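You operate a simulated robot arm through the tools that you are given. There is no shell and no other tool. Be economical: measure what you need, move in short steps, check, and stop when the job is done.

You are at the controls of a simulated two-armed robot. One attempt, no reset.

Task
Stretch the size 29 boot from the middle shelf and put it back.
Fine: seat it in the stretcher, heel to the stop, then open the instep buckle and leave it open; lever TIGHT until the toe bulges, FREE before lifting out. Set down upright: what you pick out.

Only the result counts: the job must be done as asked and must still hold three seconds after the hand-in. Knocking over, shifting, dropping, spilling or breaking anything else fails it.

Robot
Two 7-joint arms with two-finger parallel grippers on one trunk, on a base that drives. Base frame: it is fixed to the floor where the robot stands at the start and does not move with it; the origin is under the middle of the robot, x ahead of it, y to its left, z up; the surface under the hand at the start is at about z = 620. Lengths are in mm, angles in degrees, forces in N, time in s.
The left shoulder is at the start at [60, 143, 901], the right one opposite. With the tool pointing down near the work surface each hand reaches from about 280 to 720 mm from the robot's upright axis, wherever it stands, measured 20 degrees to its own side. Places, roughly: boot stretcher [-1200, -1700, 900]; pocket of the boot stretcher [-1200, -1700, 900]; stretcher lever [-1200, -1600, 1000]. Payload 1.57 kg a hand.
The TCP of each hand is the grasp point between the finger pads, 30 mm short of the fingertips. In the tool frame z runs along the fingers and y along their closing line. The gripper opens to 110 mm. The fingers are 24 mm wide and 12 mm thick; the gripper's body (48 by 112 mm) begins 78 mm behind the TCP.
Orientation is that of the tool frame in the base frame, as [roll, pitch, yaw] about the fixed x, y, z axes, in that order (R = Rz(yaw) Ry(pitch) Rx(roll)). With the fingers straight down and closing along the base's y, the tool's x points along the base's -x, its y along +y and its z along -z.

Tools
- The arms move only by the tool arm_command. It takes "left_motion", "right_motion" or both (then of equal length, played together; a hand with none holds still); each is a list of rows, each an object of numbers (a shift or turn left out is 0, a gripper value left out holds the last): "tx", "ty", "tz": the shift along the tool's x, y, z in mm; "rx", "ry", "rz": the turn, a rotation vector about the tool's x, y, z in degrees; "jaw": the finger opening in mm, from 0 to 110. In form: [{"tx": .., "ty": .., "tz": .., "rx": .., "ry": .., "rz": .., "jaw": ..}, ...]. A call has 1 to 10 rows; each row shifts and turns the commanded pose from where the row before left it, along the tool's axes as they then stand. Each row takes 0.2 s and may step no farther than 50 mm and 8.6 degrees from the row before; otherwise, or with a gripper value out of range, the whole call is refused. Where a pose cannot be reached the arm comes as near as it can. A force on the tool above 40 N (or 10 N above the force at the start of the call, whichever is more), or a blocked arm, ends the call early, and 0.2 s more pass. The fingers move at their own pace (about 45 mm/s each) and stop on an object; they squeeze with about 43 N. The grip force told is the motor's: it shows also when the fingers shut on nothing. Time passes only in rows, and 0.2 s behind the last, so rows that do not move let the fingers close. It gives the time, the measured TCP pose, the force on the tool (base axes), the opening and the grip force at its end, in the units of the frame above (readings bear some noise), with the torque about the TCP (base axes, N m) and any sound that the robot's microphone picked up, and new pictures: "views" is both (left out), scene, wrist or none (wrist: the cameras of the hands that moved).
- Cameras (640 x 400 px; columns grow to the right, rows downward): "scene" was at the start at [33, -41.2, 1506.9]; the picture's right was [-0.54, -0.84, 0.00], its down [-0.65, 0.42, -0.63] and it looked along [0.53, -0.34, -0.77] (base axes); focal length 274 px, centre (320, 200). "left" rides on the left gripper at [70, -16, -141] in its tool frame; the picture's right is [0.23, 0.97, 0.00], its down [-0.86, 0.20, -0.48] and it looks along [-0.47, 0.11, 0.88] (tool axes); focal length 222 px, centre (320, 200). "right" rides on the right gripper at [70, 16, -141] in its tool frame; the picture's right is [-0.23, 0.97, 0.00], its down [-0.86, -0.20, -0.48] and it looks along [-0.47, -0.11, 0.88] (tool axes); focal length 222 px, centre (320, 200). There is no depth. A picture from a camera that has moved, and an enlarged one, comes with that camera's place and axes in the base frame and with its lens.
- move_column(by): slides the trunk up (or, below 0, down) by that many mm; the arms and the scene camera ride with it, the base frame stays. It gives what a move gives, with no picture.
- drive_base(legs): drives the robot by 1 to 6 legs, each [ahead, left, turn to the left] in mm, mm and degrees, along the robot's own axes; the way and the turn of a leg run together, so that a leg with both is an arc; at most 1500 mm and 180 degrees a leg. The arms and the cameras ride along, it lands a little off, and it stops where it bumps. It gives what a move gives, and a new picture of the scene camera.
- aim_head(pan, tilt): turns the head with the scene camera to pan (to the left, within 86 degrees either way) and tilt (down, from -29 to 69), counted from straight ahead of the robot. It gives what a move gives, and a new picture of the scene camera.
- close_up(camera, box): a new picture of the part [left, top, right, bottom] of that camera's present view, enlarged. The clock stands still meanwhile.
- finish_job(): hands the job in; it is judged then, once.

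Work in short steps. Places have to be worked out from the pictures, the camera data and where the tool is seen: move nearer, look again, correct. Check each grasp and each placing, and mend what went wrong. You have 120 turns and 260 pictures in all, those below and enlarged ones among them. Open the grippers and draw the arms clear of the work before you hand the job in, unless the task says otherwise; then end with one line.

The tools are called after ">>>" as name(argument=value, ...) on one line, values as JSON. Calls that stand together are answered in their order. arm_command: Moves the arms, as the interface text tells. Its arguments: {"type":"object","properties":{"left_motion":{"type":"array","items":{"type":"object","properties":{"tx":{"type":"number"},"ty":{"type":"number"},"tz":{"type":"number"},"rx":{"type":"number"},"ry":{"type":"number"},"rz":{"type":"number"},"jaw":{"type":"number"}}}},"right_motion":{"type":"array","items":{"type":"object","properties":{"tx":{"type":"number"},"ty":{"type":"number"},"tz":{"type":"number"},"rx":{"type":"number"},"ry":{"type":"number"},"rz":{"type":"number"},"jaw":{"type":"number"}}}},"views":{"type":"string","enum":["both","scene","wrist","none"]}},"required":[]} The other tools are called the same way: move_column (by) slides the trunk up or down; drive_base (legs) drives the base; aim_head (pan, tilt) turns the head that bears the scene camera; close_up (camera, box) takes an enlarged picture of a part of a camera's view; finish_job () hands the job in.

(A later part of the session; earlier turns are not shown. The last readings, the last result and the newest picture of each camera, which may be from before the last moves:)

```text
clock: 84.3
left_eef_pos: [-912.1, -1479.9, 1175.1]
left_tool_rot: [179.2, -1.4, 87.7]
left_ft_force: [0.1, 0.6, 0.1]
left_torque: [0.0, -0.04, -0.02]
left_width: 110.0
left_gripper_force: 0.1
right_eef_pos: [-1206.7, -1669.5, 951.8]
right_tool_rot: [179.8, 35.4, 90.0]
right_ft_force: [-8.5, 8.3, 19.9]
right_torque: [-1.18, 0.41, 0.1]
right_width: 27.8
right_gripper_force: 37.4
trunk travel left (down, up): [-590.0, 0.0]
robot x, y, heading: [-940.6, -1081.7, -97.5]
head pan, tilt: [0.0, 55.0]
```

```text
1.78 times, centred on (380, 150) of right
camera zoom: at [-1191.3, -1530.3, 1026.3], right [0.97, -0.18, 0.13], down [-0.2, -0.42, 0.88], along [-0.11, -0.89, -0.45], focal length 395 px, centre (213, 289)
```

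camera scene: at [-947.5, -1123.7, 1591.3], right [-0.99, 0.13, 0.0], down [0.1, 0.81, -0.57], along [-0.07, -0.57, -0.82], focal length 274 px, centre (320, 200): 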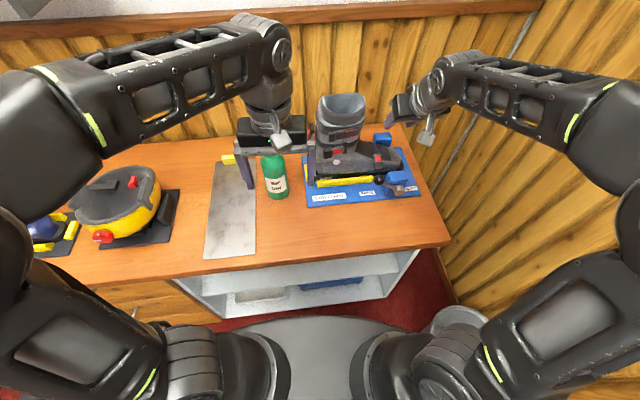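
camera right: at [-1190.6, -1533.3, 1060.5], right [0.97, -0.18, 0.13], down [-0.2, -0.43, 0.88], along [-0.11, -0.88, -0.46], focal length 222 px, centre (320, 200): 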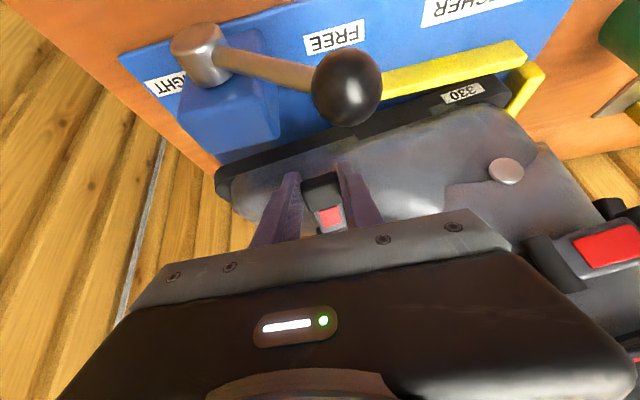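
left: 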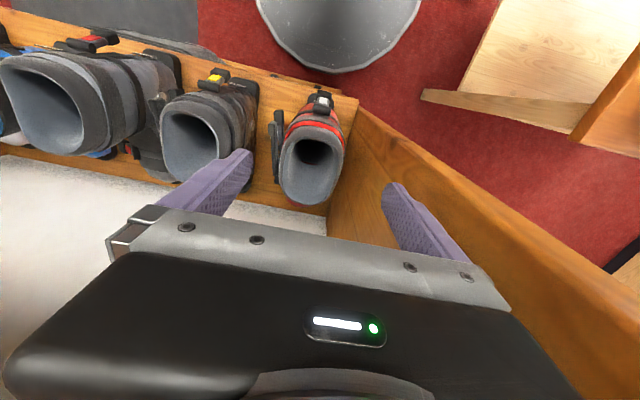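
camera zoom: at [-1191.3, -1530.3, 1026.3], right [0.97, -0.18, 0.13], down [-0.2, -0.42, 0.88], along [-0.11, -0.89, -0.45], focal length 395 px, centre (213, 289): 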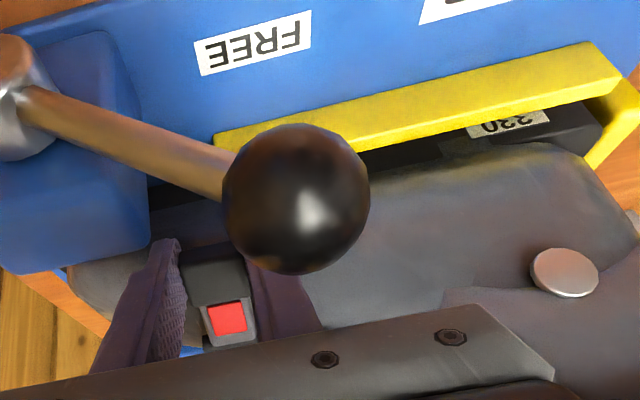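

Boot is back between the rails. I release the tab so it settles, keeping the fingers straddled, and check the seat.

>>> arm_command(right_motion=[{"jaw": 46}, {}, {}], views="none")

>>> close_up(camera="scene", box=[300, 80, 440, 210])

>>> close_up(camera="right", box=[200, 40, 640, 260])

```text
clock: 85.1
left_eef_pos: [-909.9, -1482.4, 1174.6]
left_tool_rot: [179.2, -1.6, 87.8]
left_ft_force: [0.8, 0.7, -0.5]
left_torque: [0.0, 0.01, -0.04]
left_width: 110.0
left_gripper_force: 0.0
right_eef_pos: [-1203.1, -1668.6, 945.6]
right_tool_rot: [179.8, 34.5, 90.2]
right_ft_force: [13.2, 5.4, -12.1]
right_torque: [0.14, -0.28, 0.11]
right_width: 38.8
right_gripper_force: 0.0
trunk travel left (down, up): [-590.0, 0.0]
robot x, y, heading: [-937.9, -1081.2, -97.1]
head pan, tilt: [0.0, 55.0]
```

```text
3.08 times, centred on (370, 145) of scene
camera zoom: at [-946.5, -1124.0, 1591.1], right [-0.99, 0.13, 0.0], down [0.1, 0.81, -0.57], along [-0.07, -0.57, -0.82], focal length 843 px, centre (166, 369)
```

zoom: 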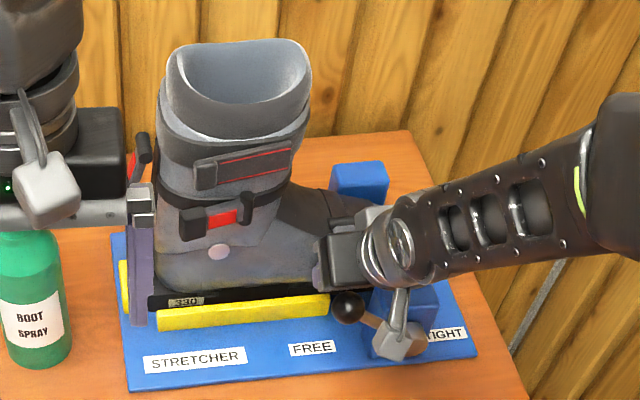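

```text
1.45 times, centred on (420, 150) of right
camera zoom: at [-1187.7, -1530.6, 1022.7], right [0.97, -0.18, 0.13], down [-0.2, -0.43, 0.88], along [-0.1, -0.88, -0.46], focal length 323 px, centre (174, 273)
```

zoom: 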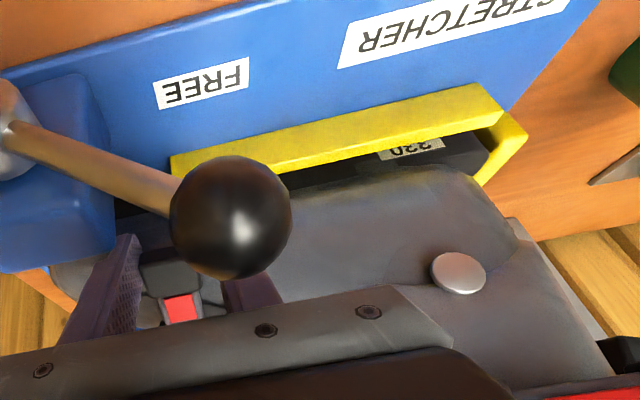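

The right -x finger brushes the near jaw; I retract it 12 mm along its axis. Meanwhile I tilt the left hand to 45° to bring it in for holding the cuff's rear wall.

>>> arm_command(right_motion=[{"tz": -12}, {}, {}, {}, {}, {}, {}], left_motion=[{"ry": -7.5}, {"ry": -7.5}, {"ry": -7.5}, {"ry": -7.5}, {"ry": -7.5}, {"ry": -6, "rz": -2.2}, {}], views="both")

```text
clock: 86.7
left_eef_pos: [-911.6, -1482.5, 1174.1]
left_tool_rot: [-179.0, 42.0, 90.0]
left_ft_force: [0.5, 1.6, 0.4]
left_torque: [-0.02, -0.01, 0.03]
left_width: 110.0
left_gripper_force: 0.1
right_eef_pos: [-1205.8, -1664.0, 957.7]
right_tool_rot: [180.0, 34.8, 90.0]
right_ft_force: [-0.7, 0.0, 0.0]
right_torque: [0.03, 0.0, 0.0]
right_width: 46.2
right_gripper_force: 0.0
trunk travel left (down, up): [-590.0, 0.0]
robot x, y, heading: [-939.5, -1085.1, -97.3]
head pan, tilt: [0.0, 55.0]
camera scene: at [-947.8, -1123.7, 1591.3], right [-0.99, 0.13, 0.0], down [0.1, 0.81, -0.57], along [-0.07, -0.57, -0.82], focal length 274 px, centre (320, 200)
camera right: at [-1189.4, -1524.9, 1033.1], right [0.97, -0.18, 0.13], down [-0.2, -0.43, 0.88], along [-0.11, -0.88, -0.45], focal length 222 px, centre (320, 200)
camera left: at [-925.5, -1335.6, 1233.8], right [0.97, 0.16, -0.16], down [0.21, -0.32, 0.93], along [0.1, -0.94, -0.34], focal length 222 px, centre (320, 200)
```

scene: 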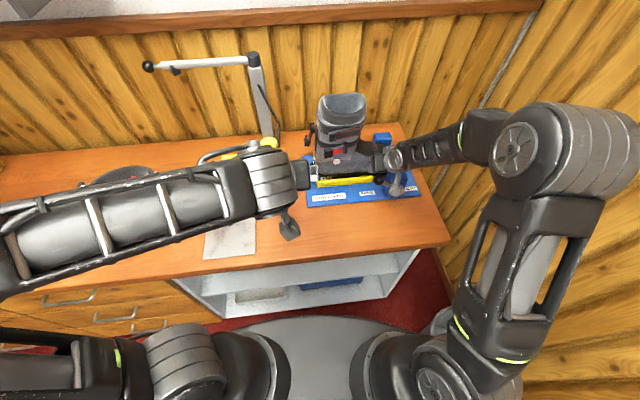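
right: 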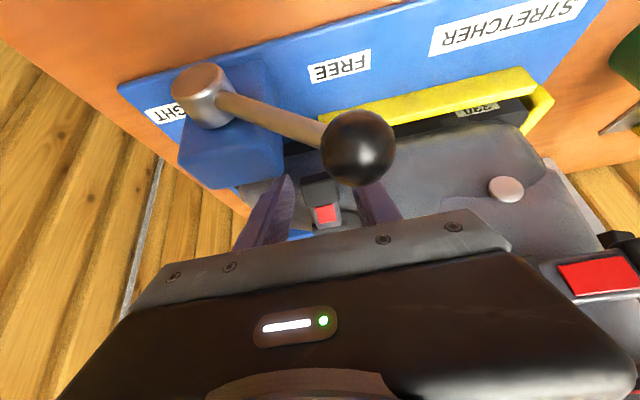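
left: 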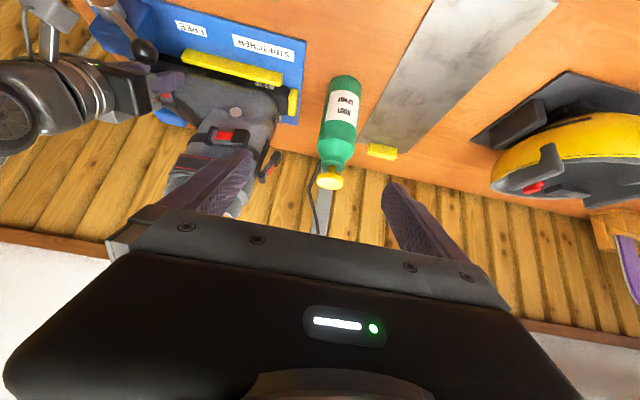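

Left hand tilted cleanly. I look at the boot's heel and cuff from the left camera.

>>> close_up(camera="left", box=[120, 20, 340, 220])

>>> close_up(camera="scene", box=[290, 80, 400, 200])

```text
2.00 times, centred on (230, 120) of left
camera zoom: at [-925.5, -1335.6, 1233.8], right [0.97, 0.16, -0.16], down [0.21, -0.32, 0.93], along [0.1, -0.94, -0.34], focal length 444 px, centre (500, 360)
```

zoom: 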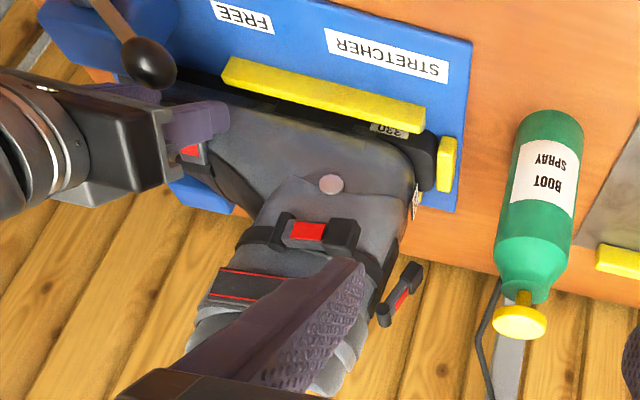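

```text
3.33 times, centred on (345, 140) of scene
camera zoom: at [-947.8, -1123.7, 1591.3], right [-0.99, 0.13, 0.0], down [0.1, 0.81, -0.57], along [-0.07, -0.57, -0.82], focal length 914 px, centre (237, 400)
```

zoom: 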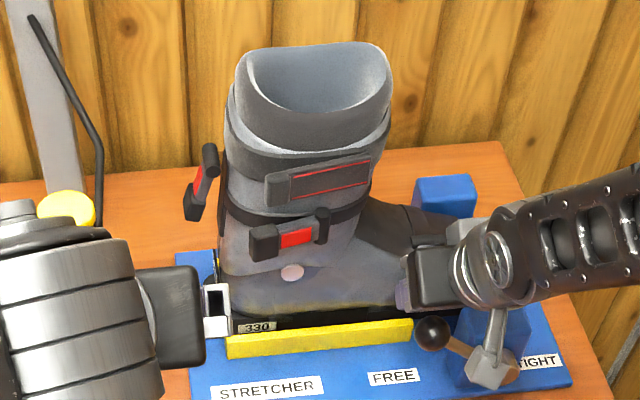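

A small heel gap seems to remain; the left hand can also push the heel home. I move it toward the cuff's rear, staying above the rim.

>>> arm_command(left_motion=[{"tx": -23, "tz": -26, "jaw": 50}, {"tx": -28, "tz": 25, "ty": -22}, {"tx": -28, "tz": 25, "ty": -22}, {"tx": -28, "tz": 25, "ty": -22}, {"tx": -28, "tz": 25, "ty": -22}, {"tx": -15, "tz": 14, "ty": -22}, {}], views="both")

```text
clock: 88.3
left_eef_pos: [-1023.1, -1649.2, 1212.7]
left_tool_rot: [-179.2, 41.9, 90.0]
left_ft_force: [0.4, 0.2, -0.4]
left_torque: [0.04, 0.05, -0.01]
left_width: 50.0
left_gripper_force: 0.0
right_eef_pos: [-1204.5, -1662.5, 957.3]
right_tool_rot: [179.9, 34.8, 90.1]
right_ft_force: [-0.1, 0.1, 0.0]
right_torque: [0.02, 0.05, 0.0]
right_width: 46.2
right_gripper_force: 0.0
trunk travel left (down, up): [-590.0, 0.0]
robot x, y, heading: [-939.9, -1084.5, -97.1]
head pan, tilt: [0.0, 55.0]
camera scene: at [-947.3, -1123.3, 1591.3], right [-0.99, 0.13, 0.0], down [0.1, 0.81, -0.57], along [-0.07, -0.57, -0.82], focal length 274 px, centre (320, 200)
camera left: at [-1036.8, -1503.0, 1270.8], right [0.97, 0.16, -0.16], down [0.21, -0.32, 0.93], along [0.1, -0.93, -0.34], focal length 222 px, centre (320, 200)
```

scene: 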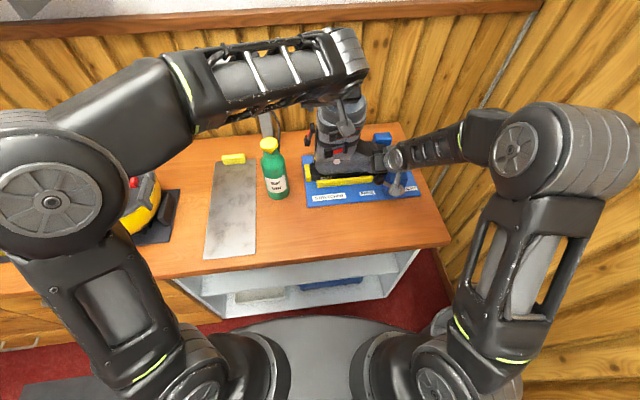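
left: 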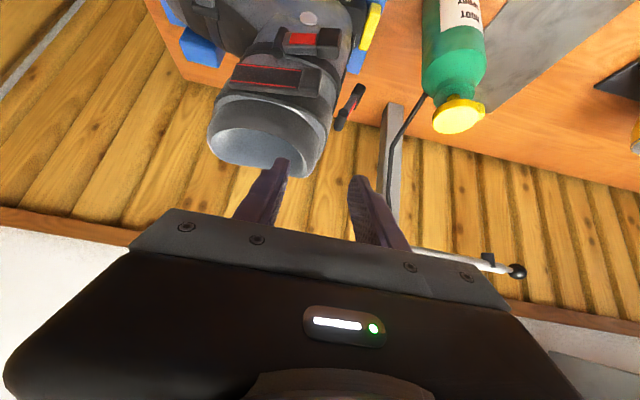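

Rear wall outer is at x≈-1023 (middle ≈-1031). I shift -8 in x, move over, then slide down over the rear rim.

>>> arm_command(left_motion=[{"tx": -10, "tz": 20, "ty": -4}, {"tx": -10, "tz": 20, "ty": -4}, {"tz": 18}, {"tz": 18}, {"tz": 18}, {"tz": 14}, {}], views="wrist")

>>> close_up(camera="scene", box=[290, 60, 410, 190])

```text
clock: 89.9
left_eef_pos: [-1032.6, -1738.2, 1145.3]
left_tool_rot: [-179.3, 42.0, 90.0]
left_ft_force: [-0.6, -0.3, 0.3]
left_torque: [0.02, 0.02, 0.01]
left_width: 50.4
left_gripper_force: 0.1
right_eef_pos: [-1204.1, -1663.1, 958.3]
right_tool_rot: [179.9, 34.8, 90.0]
right_ft_force: [0.5, 0.3, 0.6]
right_torque: [-0.01, 0.04, 0.0]
right_width: 46.0
right_gripper_force: 0.1
trunk travel left (down, up): [-590.0, 0.0]
robot x, y, heading: [-940.8, -1083.3, -97.1]
head pan, tilt: [0.0, 55.0]
camera left: at [-1047.1, -1591.1, 1203.1], right [0.97, 0.16, -0.16], down [0.21, -0.32, 0.93], along [0.1, -0.93, -0.34], focal length 222 px, centre (320, 200)
```

left: 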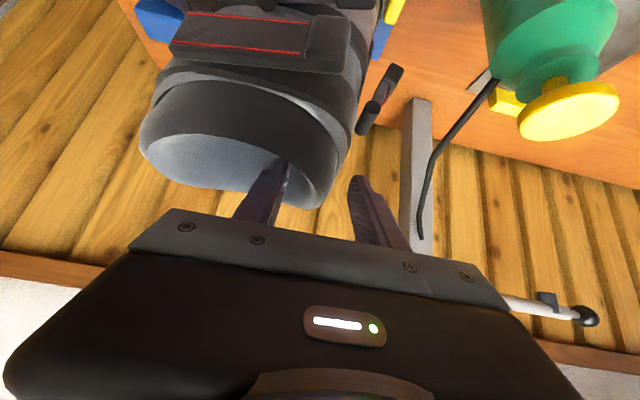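

```text
3.08 times, centred on (350, 125) of scene
camera zoom: at [-947.8, -1123.5, 1591.3], right [-0.99, 0.13, 0.0], down [0.1, 0.81, -0.57], along [-0.07, -0.57, -0.82], focal length 843 px, centre (228, 431)
```

zoom: 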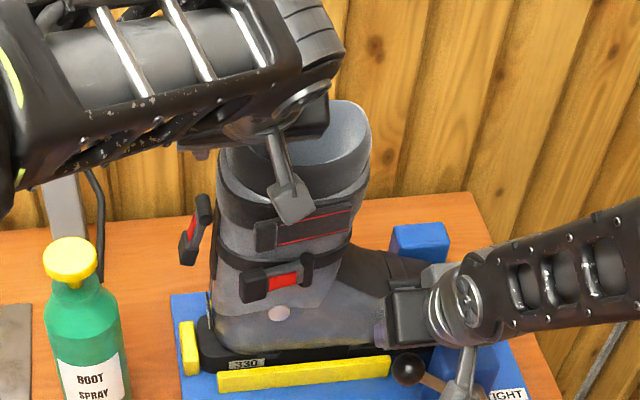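

No contact, fingers straddle the rear wall. Close the left jaws.

>>> arm_command(left_motion=[{"jaw": 0}, {}, {}, {}, {}], views="wrist")

```text
clock: 91.1
left_eef_pos: [-1030.8, -1738.4, 1144.8]
left_tool_rot: [-179.2, 41.8, 89.9]
left_ft_force: [7.0, 3.1, 5.9]
left_torque: [-0.05, -1.24, 0.88]
left_width: 18.4
left_gripper_force: 33.1
right_eef_pos: [-1204.3, -1662.8, 958.5]
right_tool_rot: [179.9, 34.8, 90.1]
right_ft_force: [0.5, 0.4, 0.2]
right_torque: [-0.02, -0.01, -0.03]
right_width: 46.1
right_gripper_force: 0.1
trunk travel left (down, up): [-590.0, 0.0]
robot x, y, heading: [-943.0, -1082.9, -97.5]
head pan, tilt: [0.0, 55.0]
camera left: at [-1045.6, -1591.1, 1203.0], right [0.97, 0.16, -0.16], down [0.21, -0.32, 0.93], along [0.1, -0.93, -0.34], focal length 222 px, centre (320, 200)
```

left: 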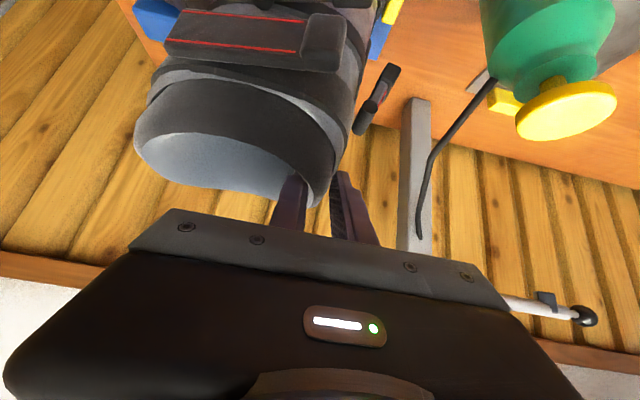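

Rear wall held. I nudge the boot +x toward the stop, slightly pressing down.

>>> arm_command(left_motion=[{"ty": 3}, {"ty": 3}, {}], views="none")

>>> close_up(camera="scene", box=[290, 130, 410, 210])

```text
clock: 91.9
left_eef_pos: [-1028.8, -1737.3, 1144.9]
left_tool_rot: [-179.1, 41.9, 90.0]
left_ft_force: [-3.7, 1.7, 2.5]
left_torque: [-0.02, -0.66, -0.03]
left_width: 18.4
left_gripper_force: 31.9
right_eef_pos: [-1205.8, -1662.1, 957.7]
right_tool_rot: [179.9, 34.9, 90.0]
right_ft_force: [0.1, -0.3, 0.6]
right_torque: [0.0, -0.01, 0.0]
right_width: 45.9
right_gripper_force: 0.1
trunk travel left (down, up): [-590.0, 0.0]
robot x, y, heading: [-941.6, -1082.4, -97.2]
head pan, tilt: [0.0, 55.0]
```

```text
5.00 times, centred on (350, 170) of scene
camera zoom: at [-948.7, -1123.0, 1591.4], right [-0.99, 0.13, 0.0], down [0.1, 0.81, -0.57], along [-0.07, -0.57, -0.82], focal length 1370 px, centre (170, 350)
```

zoom: 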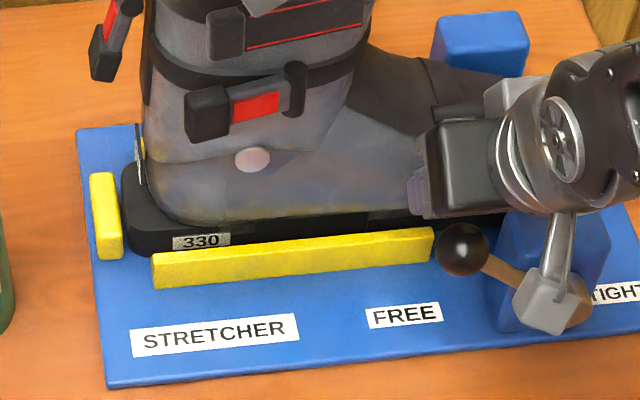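

Nearly touching. Push another 4 mm and read the force.

>>> arm_command(left_motion=[{"ty": 2}, {"ty": 3}, {}], views="none")

>>> close_up(camera="scene", box=[300, 150, 350, 190])

```text
clock: 92.7
left_eef_pos: [-1023.1, -1738.3, 1145.1]
left_tool_rot: [-179.2, 42.1, 89.9]
left_ft_force: [-2.8, 3.4, 7.4]
left_torque: [0.12, -0.8, -0.02]
left_width: 17.4
left_gripper_force: 32.1
right_eef_pos: [-1204.7, -1661.9, 958.3]
right_tool_rot: [179.9, 34.9, 90.0]
right_ft_force: [0.1, 0.5, 1.2]
right_torque: [0.04, 0.02, 0.0]
right_width: 46.0
right_gripper_force: 0.1
trunk travel left (down, up): [-590.0, 0.0]
robot x, y, heading: [-942.8, -1082.5, -97.3]
head pan, tilt: [0.0, 55.0]
```

```text
10.00 times, centred on (325, 170) of scene
camera zoom: at [-948.5, -1122.2, 1591.4], right [-0.99, 0.13, 0.0], down [0.1, 0.81, -0.57], along [-0.07, -0.57, -0.82], focal length 2741 px, centre (270, 500)
```

zoom: 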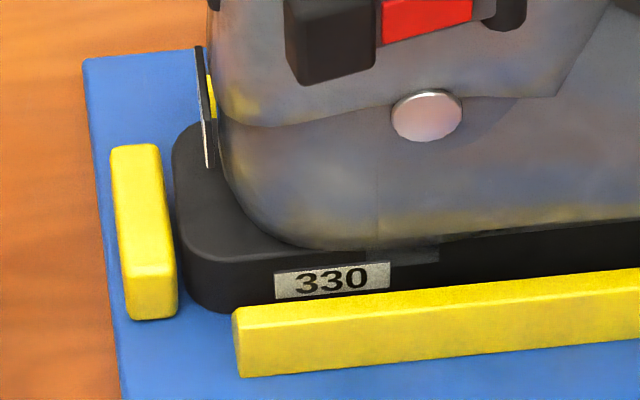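

Heel appears at the stop within a millimetre or two. One more push to feel it.

>>> arm_command(left_motion=[{"ty": 2}, {"ty": 3}, {}], views="none")

>>> close_up(camera="scene", box=[300, 150, 350, 190])

```text
clock: 93.5
left_eef_pos: [-1017.8, -1737.8, 1146.7]
left_tool_rot: [-179.2, 42.1, 89.9]
left_ft_force: [-3.8, 0.5, 10.7]
left_torque: [-0.39, -0.69, -0.25]
left_width: 16.6
left_gripper_force: 32.5
right_eef_pos: [-1205.7, -1662.9, 958.1]
right_tool_rot: [179.9, 34.9, 90.0]
right_ft_force: [0.3, -0.6, 0.3]
right_torque: [0.02, 0.02, -0.01]
right_width: 46.0
right_gripper_force: 0.0
trunk travel left (down, up): [-590.0, 0.0]
robot x, y, heading: [-943.0, -1084.0, -97.2]
head pan, tilt: [0.0, 55.0]
```

```text
10.00 times, centred on (325, 170) of scene
camera zoom: at [-948.5, -1122.4, 1591.4], right [-0.99, 0.13, 0.0], down [0.1, 0.81, -0.57], along [-0.07, -0.57, -0.82], focal length 2741 px, centre (270, 500)
```

zoom: 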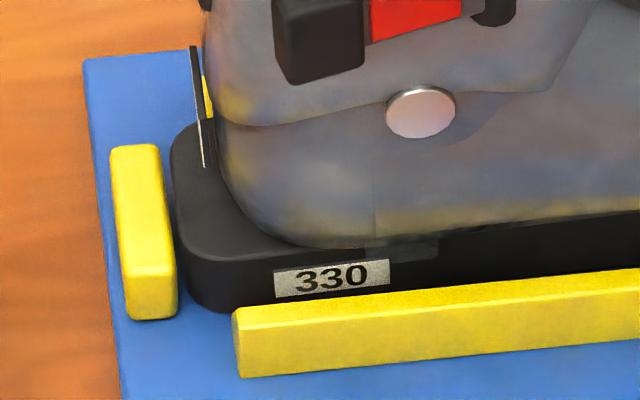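

The sole is fast against the stop; the shaft only leans back now. I undo 7 mm of lean and keep holding.

>>> arm_command(left_motion=[{"ty": -3}, {"ty": -4}, {}], views="none")

>>> close_up(camera="right", box=[220, 100, 440, 240])

>>> close_up(camera="scene", box=[290, 130, 410, 210])

```text
clock: 94.3
left_eef_pos: [-1025.5, -1738.1, 1145.6]
left_tool_rot: [-179.2, 42.0, 89.9]
left_ft_force: [-2.9, 1.2, 9.4]
left_torque: [-0.47, -1.02, -0.07]
left_width: 17.6
left_gripper_force: 31.7
right_eef_pos: [-1204.9, -1662.5, 957.8]
right_tool_rot: [179.9, 34.9, 90.1]
right_ft_force: [0.4, -0.5, 0.1]
right_torque: [0.01, 0.0, 0.03]
right_width: 46.1
right_gripper_force: 0.2
trunk travel left (down, up): [-590.0, 0.0]
robot x, y, heading: [-939.1, -1079.8, -97.5]
head pan, tilt: [0.0, 55.0]
```

```text
2.86 times, centred on (330, 170) of right
camera zoom: at [-1189.8, -1524.0, 1033.4], right [0.97, -0.18, 0.13], down [-0.2, -0.43, 0.88], along [-0.11, -0.88, -0.45], focal length 635 px, centre (291, 286)
```

zoom: 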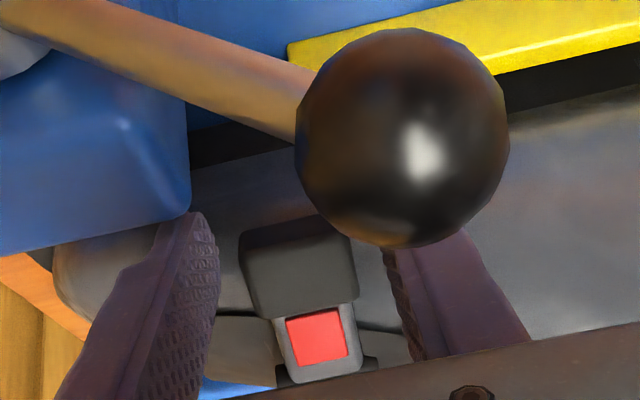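

```text
5.00 times, centred on (350, 170) of scene
camera zoom: at [-948.3, -1122.3, 1591.4], right [-0.99, 0.13, 0.0], down [0.1, 0.81, -0.57], along [-0.07, -0.57, -0.82], focal length 1370 px, centre (170, 350)
```

zoom: 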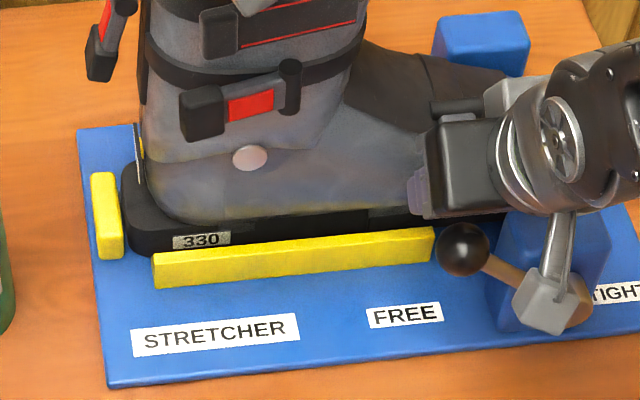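

I re-advance the right fingers, pinch the tab again, and (with the left hand holding the boot) turn the hand with the lever about its roller.

>>> arm_command(right_motion=[{"jaw": 40}, {"tz": 6}, {"tz": 6}, {"jaw": 0}, {}, {}, {}], views="none")

>>> arm_command(right_motion=[{"tx": -4.3, "tz": -6, "ry": 7}, {"tx": -4.3, "tz": -6, "ry": 7}, {"tx": -4.3, "tz": -6, "ry": 7}, {}], views="wrist")

>>> close_up(camera="scene", box=[290, 80, 430, 210])

```text
clock: 95.9
left_eef_pos: [-1026.3, -1737.1, 1144.0]
left_tool_rot: [-179.1, 42.0, 89.9]
left_ft_force: [-10.3, -1.2, 4.6]
left_torque: [0.46, -0.83, 0.78]
left_width: 17.8
left_gripper_force: 32.5
right_eef_pos: [-1205.5, -1667.2, 949.4]
right_tool_rot: [179.9, 34.9, 90.1]
right_ft_force: [7.1, 8.2, 3.3]
right_torque: [-0.02, 0.51, 0.13]
right_width: 27.7
right_gripper_force: 38.0
trunk travel left (down, up): [-590.0, 0.0]
robot x, y, heading: [-943.0, -1081.3, -97.1]
head pan, tilt: [0.0, 55.0]
```

```text
clock: 96.9
left_eef_pos: [-1026.1, -1736.2, 1145.4]
left_tool_rot: [-179.1, 42.0, 89.8]
left_ft_force: [-15.1, -12.8, -6.2]
left_torque: [0.49, -0.74, 0.91]
left_width: 18.2
left_gripper_force: 32.9
right_eef_pos: [-1206.7, -1668.4, 968.0]
right_tool_rot: [179.9, 13.3, 90.1]
right_ft_force: [10.7, 35.2, 4.5]
right_torque: [-0.11, 0.4, 0.41]
right_width: 27.5
right_gripper_force: 37.6
trunk travel left (down, up): [-590.0, 0.0]
robot x, y, heading: [-940.7, -1086.7, -97.4]
head pan, tilt: [0.0, 55.0]
camera right: at [-1190.8, -1566.7, 1089.0], right [0.97, -0.22, 0.06], down [-0.2, -0.72, 0.66], along [-0.11, -0.66, -0.75], focal length 222 px, centre (320, 200)
```

right: 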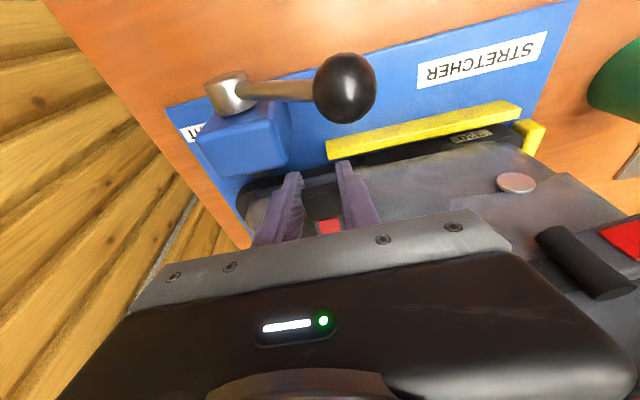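

```text
3.08 times, centred on (360, 145) of scene
camera zoom: at [-948.8, -1120.7, 1591.3], right [-0.99, 0.13, 0.0], down [0.1, 0.81, -0.57], along [-0.07, -0.57, -0.82], focal length 843 px, centre (197, 369)
```

zoom: 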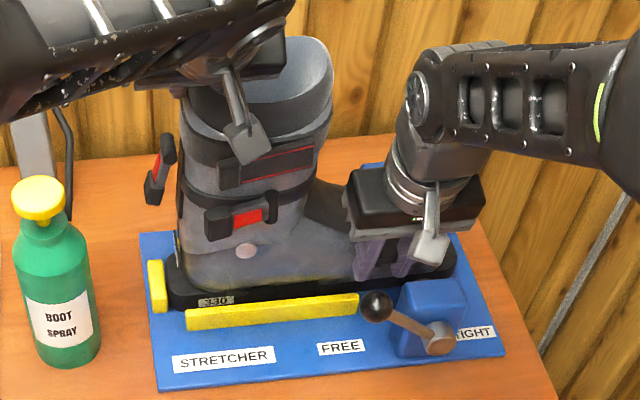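

Boot stays down; some sideways load (Fy=35). I look at the lever closely.

>>> close_up(camera="right", box=[250, 130, 430, 250])

>>> close_up(camera="scene", box=[370, 130, 430, 180])

```text
3.33 times, centred on (340, 190) of right
camera zoom: at [-1190.8, -1566.7, 1089.0], right [0.97, -0.22, 0.06], down [-0.2, -0.72, 0.66], along [-0.11, -0.66, -0.75], focal length 740 px, centre (253, 233)
```

zoom: 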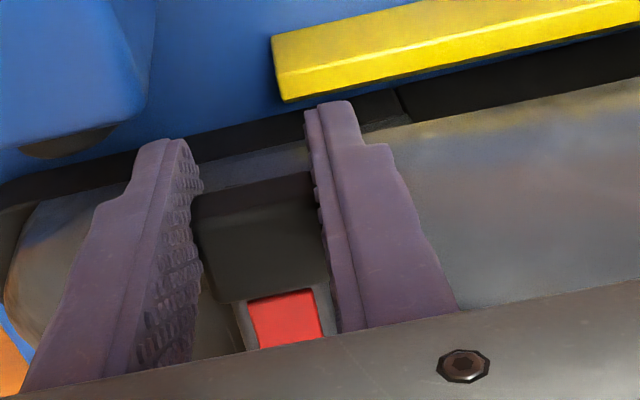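

```text
8.00 times, centred on (400, 155) of scene
camera zoom: at [-948.8, -1120.7, 1591.3], right [-0.99, 0.13, 0.0], down [0.1, 0.81, -0.57], along [-0.07, -0.57, -0.82], focal length 2192 px, centre (-320, 560)
```

zoom: 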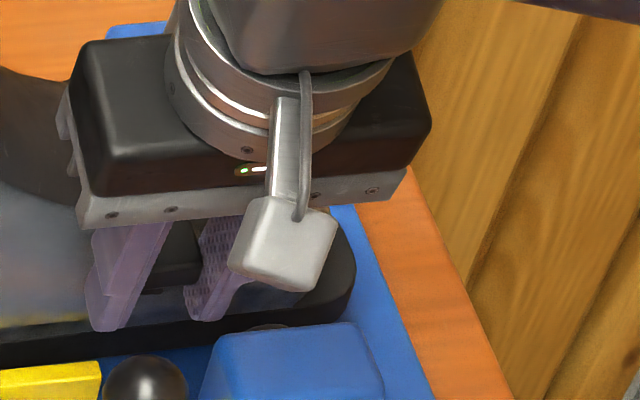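

The tab has risen ~20 mm (about 25°) with the boot held. I relieve 3 mm in y and continue the arc two more steps.

>>> arm_command(right_motion=[{"tx": 2.9, "tz": -0.7}, {"tx": -3.3, "tz": -6, "ry": 7}, {"tx": -3.3, "tz": -6, "ry": 7}, {}], views="wrist")

>>> close_up(camera="scene", box=[290, 80, 430, 210])

```text
clock: 97.9
left_eef_pos: [-1024.0, -1736.2, 1144.9]
left_tool_rot: [-179.3, 41.9, 89.9]
left_ft_force: [-12.0, -8.5, -7.6]
left_torque: [0.18, -0.92, 0.95]
left_width: 18.0
left_gripper_force: 32.4
right_eef_pos: [-1204.9, -1670.0, 981.9]
right_tool_rot: [179.9, -0.6, 90.0]
right_ft_force: [10.3, 31.9, 6.6]
right_torque: [0.14, 0.28, 0.48]
right_width: 28.0
right_gripper_force: 38.4
trunk travel left (down, up): [-590.0, 0.0]
robot x, y, heading: [-940.5, -1082.9, -97.3]
head pan, tilt: [0.0, 55.0]
camera right: at [-1190.3, -1601.7, 1123.6], right [0.97, -0.23, 0.0], down [-0.2, -0.86, 0.47], along [-0.11, -0.46, -0.88], focal length 222 px, centre (320, 200)
```

right: 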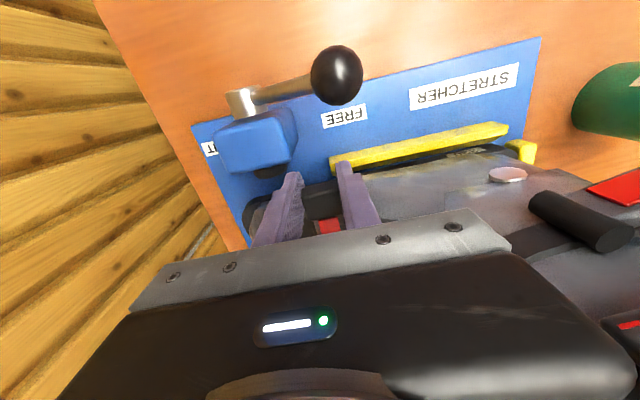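

```text
3.08 times, centred on (360, 145) of scene
camera zoom: at [-948.3, -1120.8, 1591.4], right [-0.99, 0.13, 0.0], down [0.1, 0.81, -0.57], along [-0.07, -0.57, -0.82], focal length 843 px, centre (197, 369)
```

zoom: 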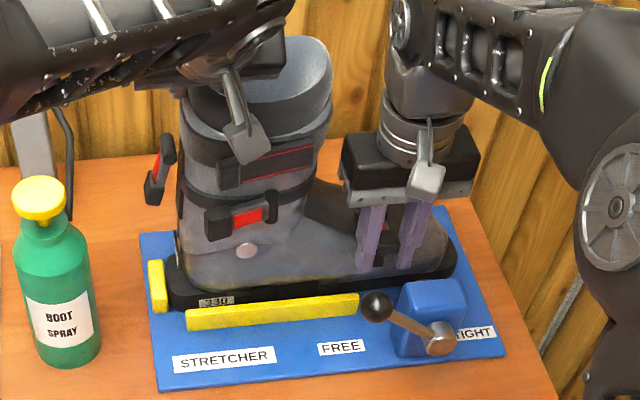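

Lever follows well. I continue the arc past vertical, three more steps.

>>> arm_command(right_motion=[{"tx": -1.5, "tz": -6.6, "ry": 7}, {"tx": -3, "tz": -6.6, "ry": 7}, {"tx": -3.3, "tz": -6.6, "ry": 7}, {}], views="wrist")

>>> close_up(camera="scene", box=[290, 80, 430, 210])

```text
clock: 98.9
left_eef_pos: [-1024.6, -1738.3, 1144.3]
left_tool_rot: [-179.2, 42.0, 89.9]
left_ft_force: [-10.8, -2.1, -3.7]
left_torque: [1.03, -0.77, 0.96]
left_width: 18.0
left_gripper_force: 32.7
right_eef_pos: [-1204.5, -1673.2, 989.6]
right_tool_rot: [179.8, -7.4, 90.0]
right_ft_force: [13.3, 22.4, -0.4]
right_torque: [0.67, 0.38, -0.05]
right_width: 27.8
right_gripper_force: 38.4
right hand out of reach, approached as far as the arm can: row 2, 3
trunk travel left (down, up): [-590.0, 0.0]
robot x, y, heading: [-940.5, -1083.7, -97.3]
head pan, tilt: [0.0, 55.0]
camera right: at [-1190.1, -1622.2, 1137.4], right [0.97, -0.22, -0.03], down [-0.2, -0.91, 0.36], along [-0.11, -0.35, -0.93], focal length 222 px, centre (320, 200)
```

right: 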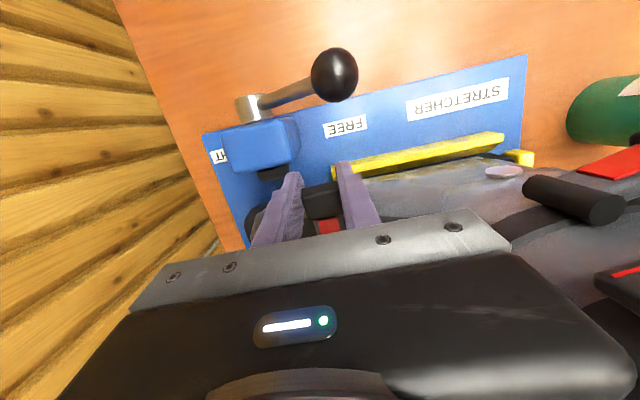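

```text
3.08 times, centred on (360, 145) of scene
camera zoom: at [-948.0, -1121.8, 1591.3], right [-0.99, 0.13, 0.0], down [0.1, 0.81, -0.57], along [-0.07, -0.57, -0.82], focal length 843 px, centre (197, 369)
```

zoom: 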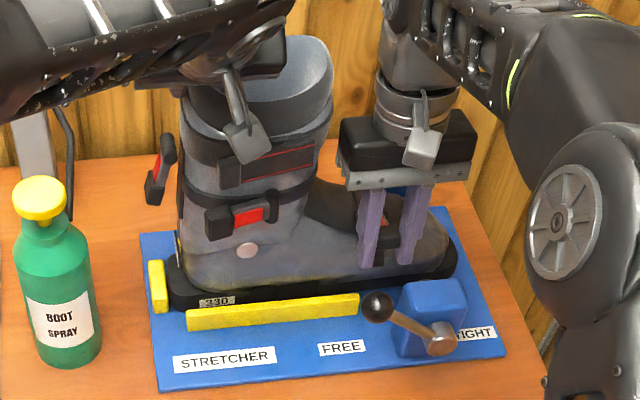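

At the reach limit with ~42° turned. I release and look whether the lever stays up.

>>> arm_command(right_motion=[{"jaw": 46}, {}, {}], views="none")

>>> close_up(camera="right", box=[230, 130, 430, 250])

>>> close_up(camera="scene", box=[360, 130, 430, 180])

```text
clock: 99.7
left_eef_pos: [-1024.4, -1738.4, 1145.5]
left_tool_rot: [-179.3, 42.1, 89.9]
left_ft_force: [-1.5, -0.9, 3.4]
left_torque: [-0.66, -1.26, -0.02]
left_width: 17.9
left_gripper_force: 32.4
right_eef_pos: [-1205.6, -1676.3, 988.2]
right_tool_rot: [179.8, -7.1, 90.1]
right_ft_force: [-0.5, 0.1, -0.7]
right_torque: [0.02, 0.0, 0.02]
right_width: 45.7
right_gripper_force: 0.1
trunk travel left (down, up): [-590.0, 0.0]
robot x, y, heading: [-942.1, -1080.1, -97.2]
head pan, tilt: [0.0, 55.0]
```

```text
3.20 times, centred on (330, 190) of right
camera zoom: at [-1190.9, -1624.0, 1137.4], right [0.97, -0.22, -0.03], down [-0.2, -0.91, 0.37], along [-0.11, -0.35, -0.93], focal length 711 px, centre (288, 232)
```

zoom: 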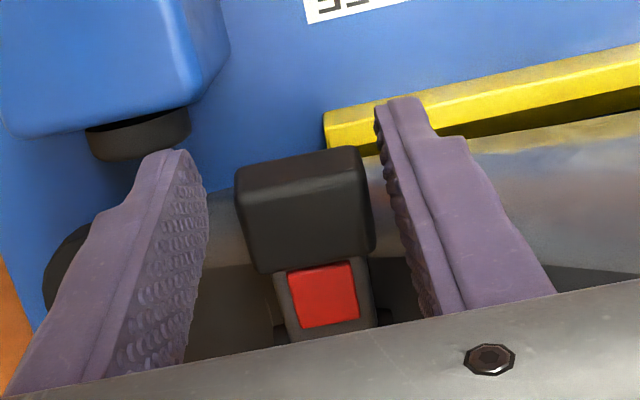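

```text
8.00 times, centred on (395, 155) of scene
camera zoom: at [-948.3, -1123.4, 1591.4], right [-0.99, 0.13, 0.0], down [0.1, 0.81, -0.57], along [-0.07, -0.57, -0.82], focal length 2192 px, centre (-280, 560)
```

zoom: 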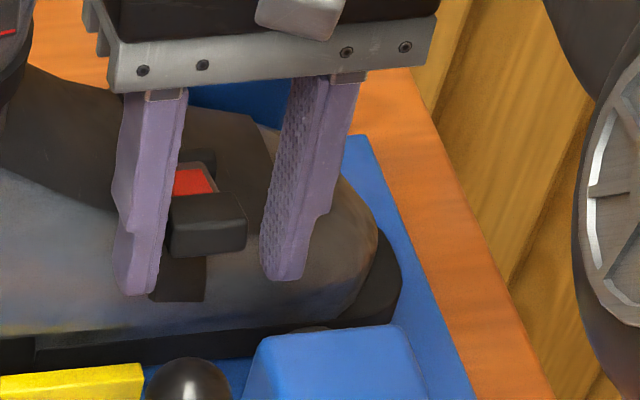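

The lever stays, now about 22° above level at tab (-1205,-1682,973). I tilt the hand back to 35° while still straddling it and pinch again for another 40°.

>>> arm_command(right_motion=[{"ry": -7, "tx": 2}, {"ry": -7, "tx": 2}, {"ry": -7, "tx": 2}, {"ry": -7, "tx": 2}, {"ry": -7, "tx": 2}, {"ry": -7, "tx": 2}, {"jaw": 0}, {}, {}, {}], views="wrist")

```text
clock: 101.9
left_eef_pos: [-1024.7, -1738.1, 1145.3]
left_tool_rot: [-179.0, 42.0, 89.9]
left_ft_force: [-9.8, 4.1, 10.4]
left_torque: [-0.14, -0.83, 0.28]
left_width: 17.8
left_gripper_force: 32.6
right_eef_pos: [-1204.6, -1663.4, 987.4]
right_tool_rot: [179.9, 34.9, 90.2]
right_ft_force: [14.8, -7.2, 0.2]
right_torque: [0.05, 0.47, -0.31]
right_width: 28.3
right_gripper_force: 38.2
trunk travel left (down, up): [-590.0, 0.0]
robot x, y, heading: [-943.6, -1082.1, -97.3]
head pan, tilt: [0.0, 55.0]
camera right: at [-1188.6, -1525.2, 1062.3], right [0.97, -0.18, 0.13], down [-0.2, -0.43, 0.88], along [-0.1, -0.89, -0.45], focal length 222 px, centre (320, 200)
```

right: 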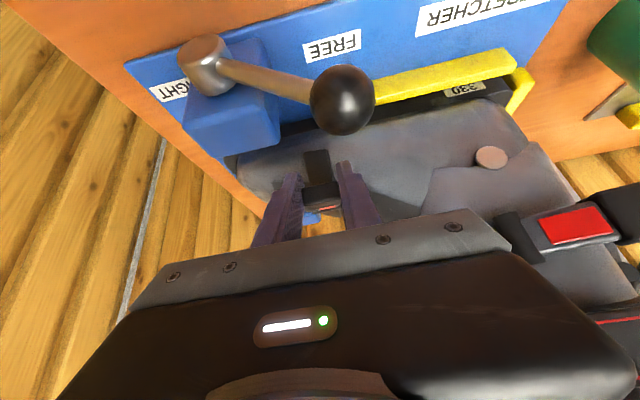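

Tab pinched again (28.3). I turn the hand another 35° about the roller.

>>> arm_command(right_motion=[{"tx": -7.2, "tz": -3.5, "ry": 7}, {"tx": -7.2, "tz": -3.5, "ry": 7}, {"tx": -7.2, "tz": -3.5, "ry": 7}, {"tx": -7.2, "tz": -3.5, "ry": 7}, {"tx": -7.2, "tz": -3.5, "ry": 7}, {}], views="wrist")

>>> close_up(camera="scene", box=[290, 80, 430, 210])

```text
clock: 103.3
left_eef_pos: [-1024.6, -1738.1, 1145.3]
left_tool_rot: [-179.1, 42.1, 90.1]
left_ft_force: [-20.0, -1.8, 5.7]
left_torque: [0.11, -0.54, 0.8]
left_width: 18.6
left_gripper_force: 33.2
right_eef_pos: [-1205.1, -1689.3, 1015.5]
right_tool_rot: [179.8, -0.3, 90.0]
right_ft_force: [21.4, 4.2, 0.2]
right_torque: [-0.67, 0.64, 0.11]
right_width: 28.0
right_gripper_force: 38.7
trunk travel left (down, up): [-590.0, 0.0]
robot x, y, heading: [-939.4, -1081.9, -97.1]
head pan, tilt: [0.0, 55.0]
camera right: at [-1190.1, -1620.1, 1155.9], right [0.97, -0.23, 0.0], down [-0.2, -0.86, 0.47], along [-0.1, -0.46, -0.88], focal length 222 px, centre (320, 200)
```

right: 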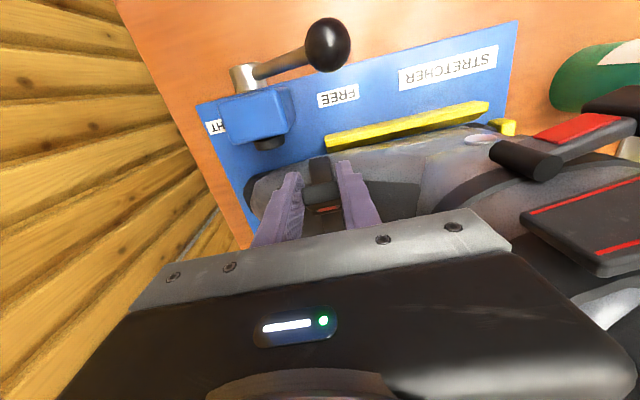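

```text
3.08 times, centred on (360, 145) of scene
camera zoom: at [-948.0, -1122.6, 1591.3], right [-0.99, 0.13, 0.0], down [0.1, 0.81, -0.57], along [-0.07, -0.57, -0.82], focal length 843 px, centre (197, 369)
```

zoom: 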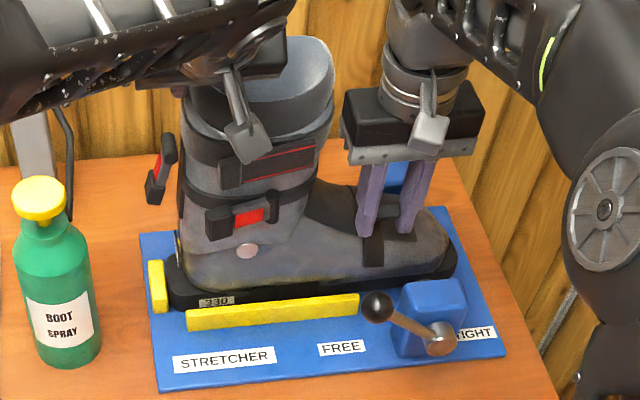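

Lever is now steeply up. I release and look.

>>> arm_command(right_motion=[{"jaw": 46}, {}, {"tz": -10}, {}], views="none")

>>> close_up(camera="scene", box=[360, 130, 430, 180])

>>> close_up(camera="right", box=[230, 130, 430, 250])

```text
clock: 104.3
left_eef_pos: [-1024.9, -1738.2, 1144.6]
left_tool_rot: [-179.3, 42.0, 90.0]
left_ft_force: [-1.1, 2.0, 5.6]
left_torque: [-0.16, -1.29, 0.04]
left_width: 17.5
left_gripper_force: 32.2
right_eef_pos: [-1206.8, -1689.9, 1024.2]
right_tool_rot: [179.9, -0.1, 90.1]
right_ft_force: [-0.3, -0.1, 0.9]
right_torque: [0.01, -0.02, -0.01]
right_width: 46.1
right_gripper_force: 0.0
trunk travel left (down, up): [-590.0, 0.0]
robot x, y, heading: [-939.4, -1082.4, -97.2]
head pan, tilt: [0.0, 55.0]
```

```text
8.00 times, centred on (395, 155) of scene
camera zoom: at [-948.3, -1122.6, 1591.3], right [-0.99, 0.13, 0.0], down [0.1, 0.81, -0.57], along [-0.07, -0.57, -0.82], focal length 2192 px, centre (-280, 560)
```

zoom: 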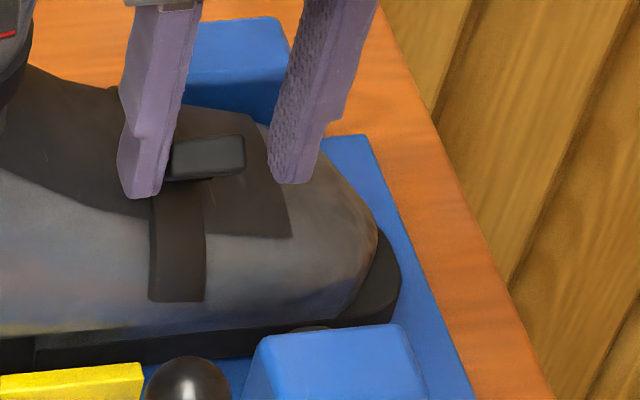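

```text
3.20 times, centred on (330, 190) of right
camera zoom: at [-1191.3, -1620.2, 1166.3], right [0.97, -0.23, 0.0], down [-0.2, -0.86, 0.48], along [-0.11, -0.46, -0.88], focal length 711 px, centre (288, 232)
```

zoom: 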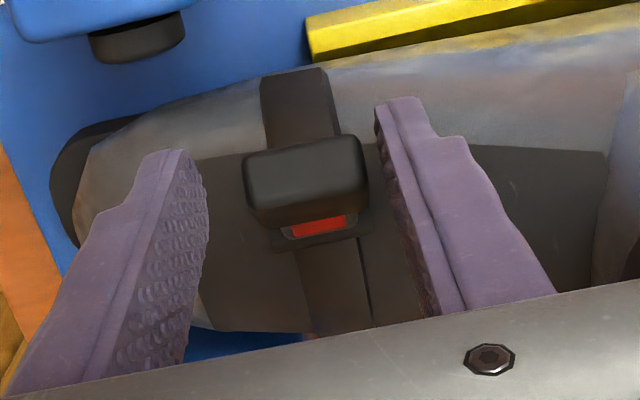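

The lever is ~54° above level, and stays. I'll push it further over with closed fingers: back off, close, and tilt.

>>> arm_command(right_motion=[{"tx": 25}, {"tx": 25, "jaw": 0}, {"ry": -7}, {"ry": -7}, {"ry": -7}, {"ry": -7}, {"ry": -7}, {}], views="none")

>>> arm_command(right_motion=[{"tx": -8.2, "tz": 5.7}, {"tx": -8.2, "tz": 5.7}, {"tx": -8.2, "tz": 5.7}, {"tx": -8.2, "tz": 5.7}, {"tx": -8.2, "tz": 5.7}, {}], views="wrist")

>>> close_up(camera="scene", box=[360, 120, 440, 180])

```text
clock: 106.1
left_eef_pos: [-1024.6, -1738.2, 1145.0]
left_tool_rot: [-179.2, 42.0, 89.9]
left_ft_force: [-2.3, 1.6, 4.3]
left_torque: [-0.23, -1.03, -0.02]
left_width: 17.7
left_gripper_force: 32.7
right_eef_pos: [-1205.9, -1640.0, 1025.1]
right_tool_rot: [179.8, 35.0, 90.0]
right_ft_force: [-0.2, 0.0, -0.1]
right_torque: [0.01, -0.01, 0.0]
right_width: 0.0
right_gripper_force: 21.2
trunk travel left (down, up): [-590.0, 0.0]
robot x, y, heading: [-938.1, -1082.6, -97.2]
head pan, tilt: [0.0, 55.0]
```

```text
clock: 106.9
left_eef_pos: [-1027.5, -1736.5, 1144.2]
left_tool_rot: [-179.1, 41.9, 90.1]
left_ft_force: [-6.1, 0.2, 5.0]
left_torque: [0.6, -0.82, 1.02]
left_width: 19.1
left_gripper_force: 33.5
right_eef_pos: [-1209.3, -1663.5, 1023.9]
right_tool_rot: [179.9, 34.1, 89.6]
right_ft_force: [-1.8, 8.8, 5.9]
right_torque: [0.04, -0.07, -0.11]
right_width: 0.0
right_gripper_force: 20.7
trunk travel left (down, up): [-590.0, 0.0]
robot x, y, heading: [-947.3, -1078.9, -97.5]
head pan, tilt: [0.0, 55.0]
stopped in row 4 (right hand): the force on the tool passed its limit at 52 N (the readings are from after the stop); the commanded pose is now the measured one
camera right: at [-1193.4, -1526.4, 1101.4], right [0.97, -0.19, 0.13], down [-0.2, -0.44, 0.88], along [-0.11, -0.88, -0.47], focal length 222 px, centre (320, 200)
```

right: 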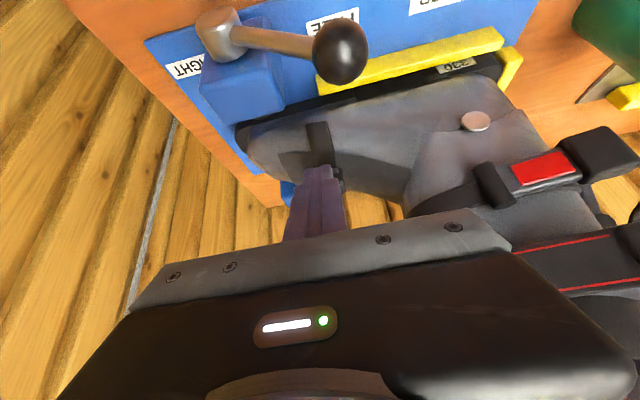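

```text
6.67 times, centred on (400, 150) of scene
camera zoom: at [-949.2, -1121.0, 1591.5], right [-0.99, 0.13, 0.0], down [0.11, 0.81, -0.57], along [-0.07, -0.57, -0.82], focal length 1827 px, centre (-213, 533)
```

zoom: 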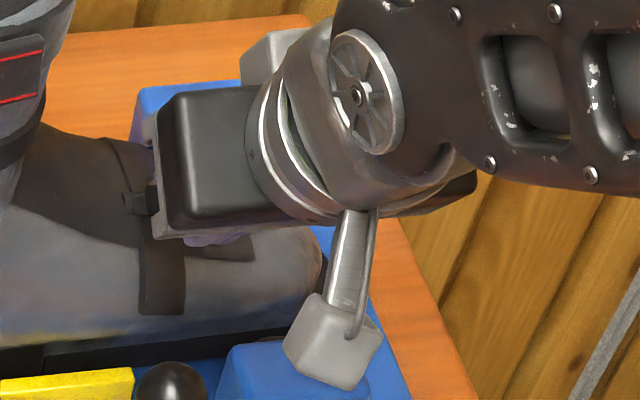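

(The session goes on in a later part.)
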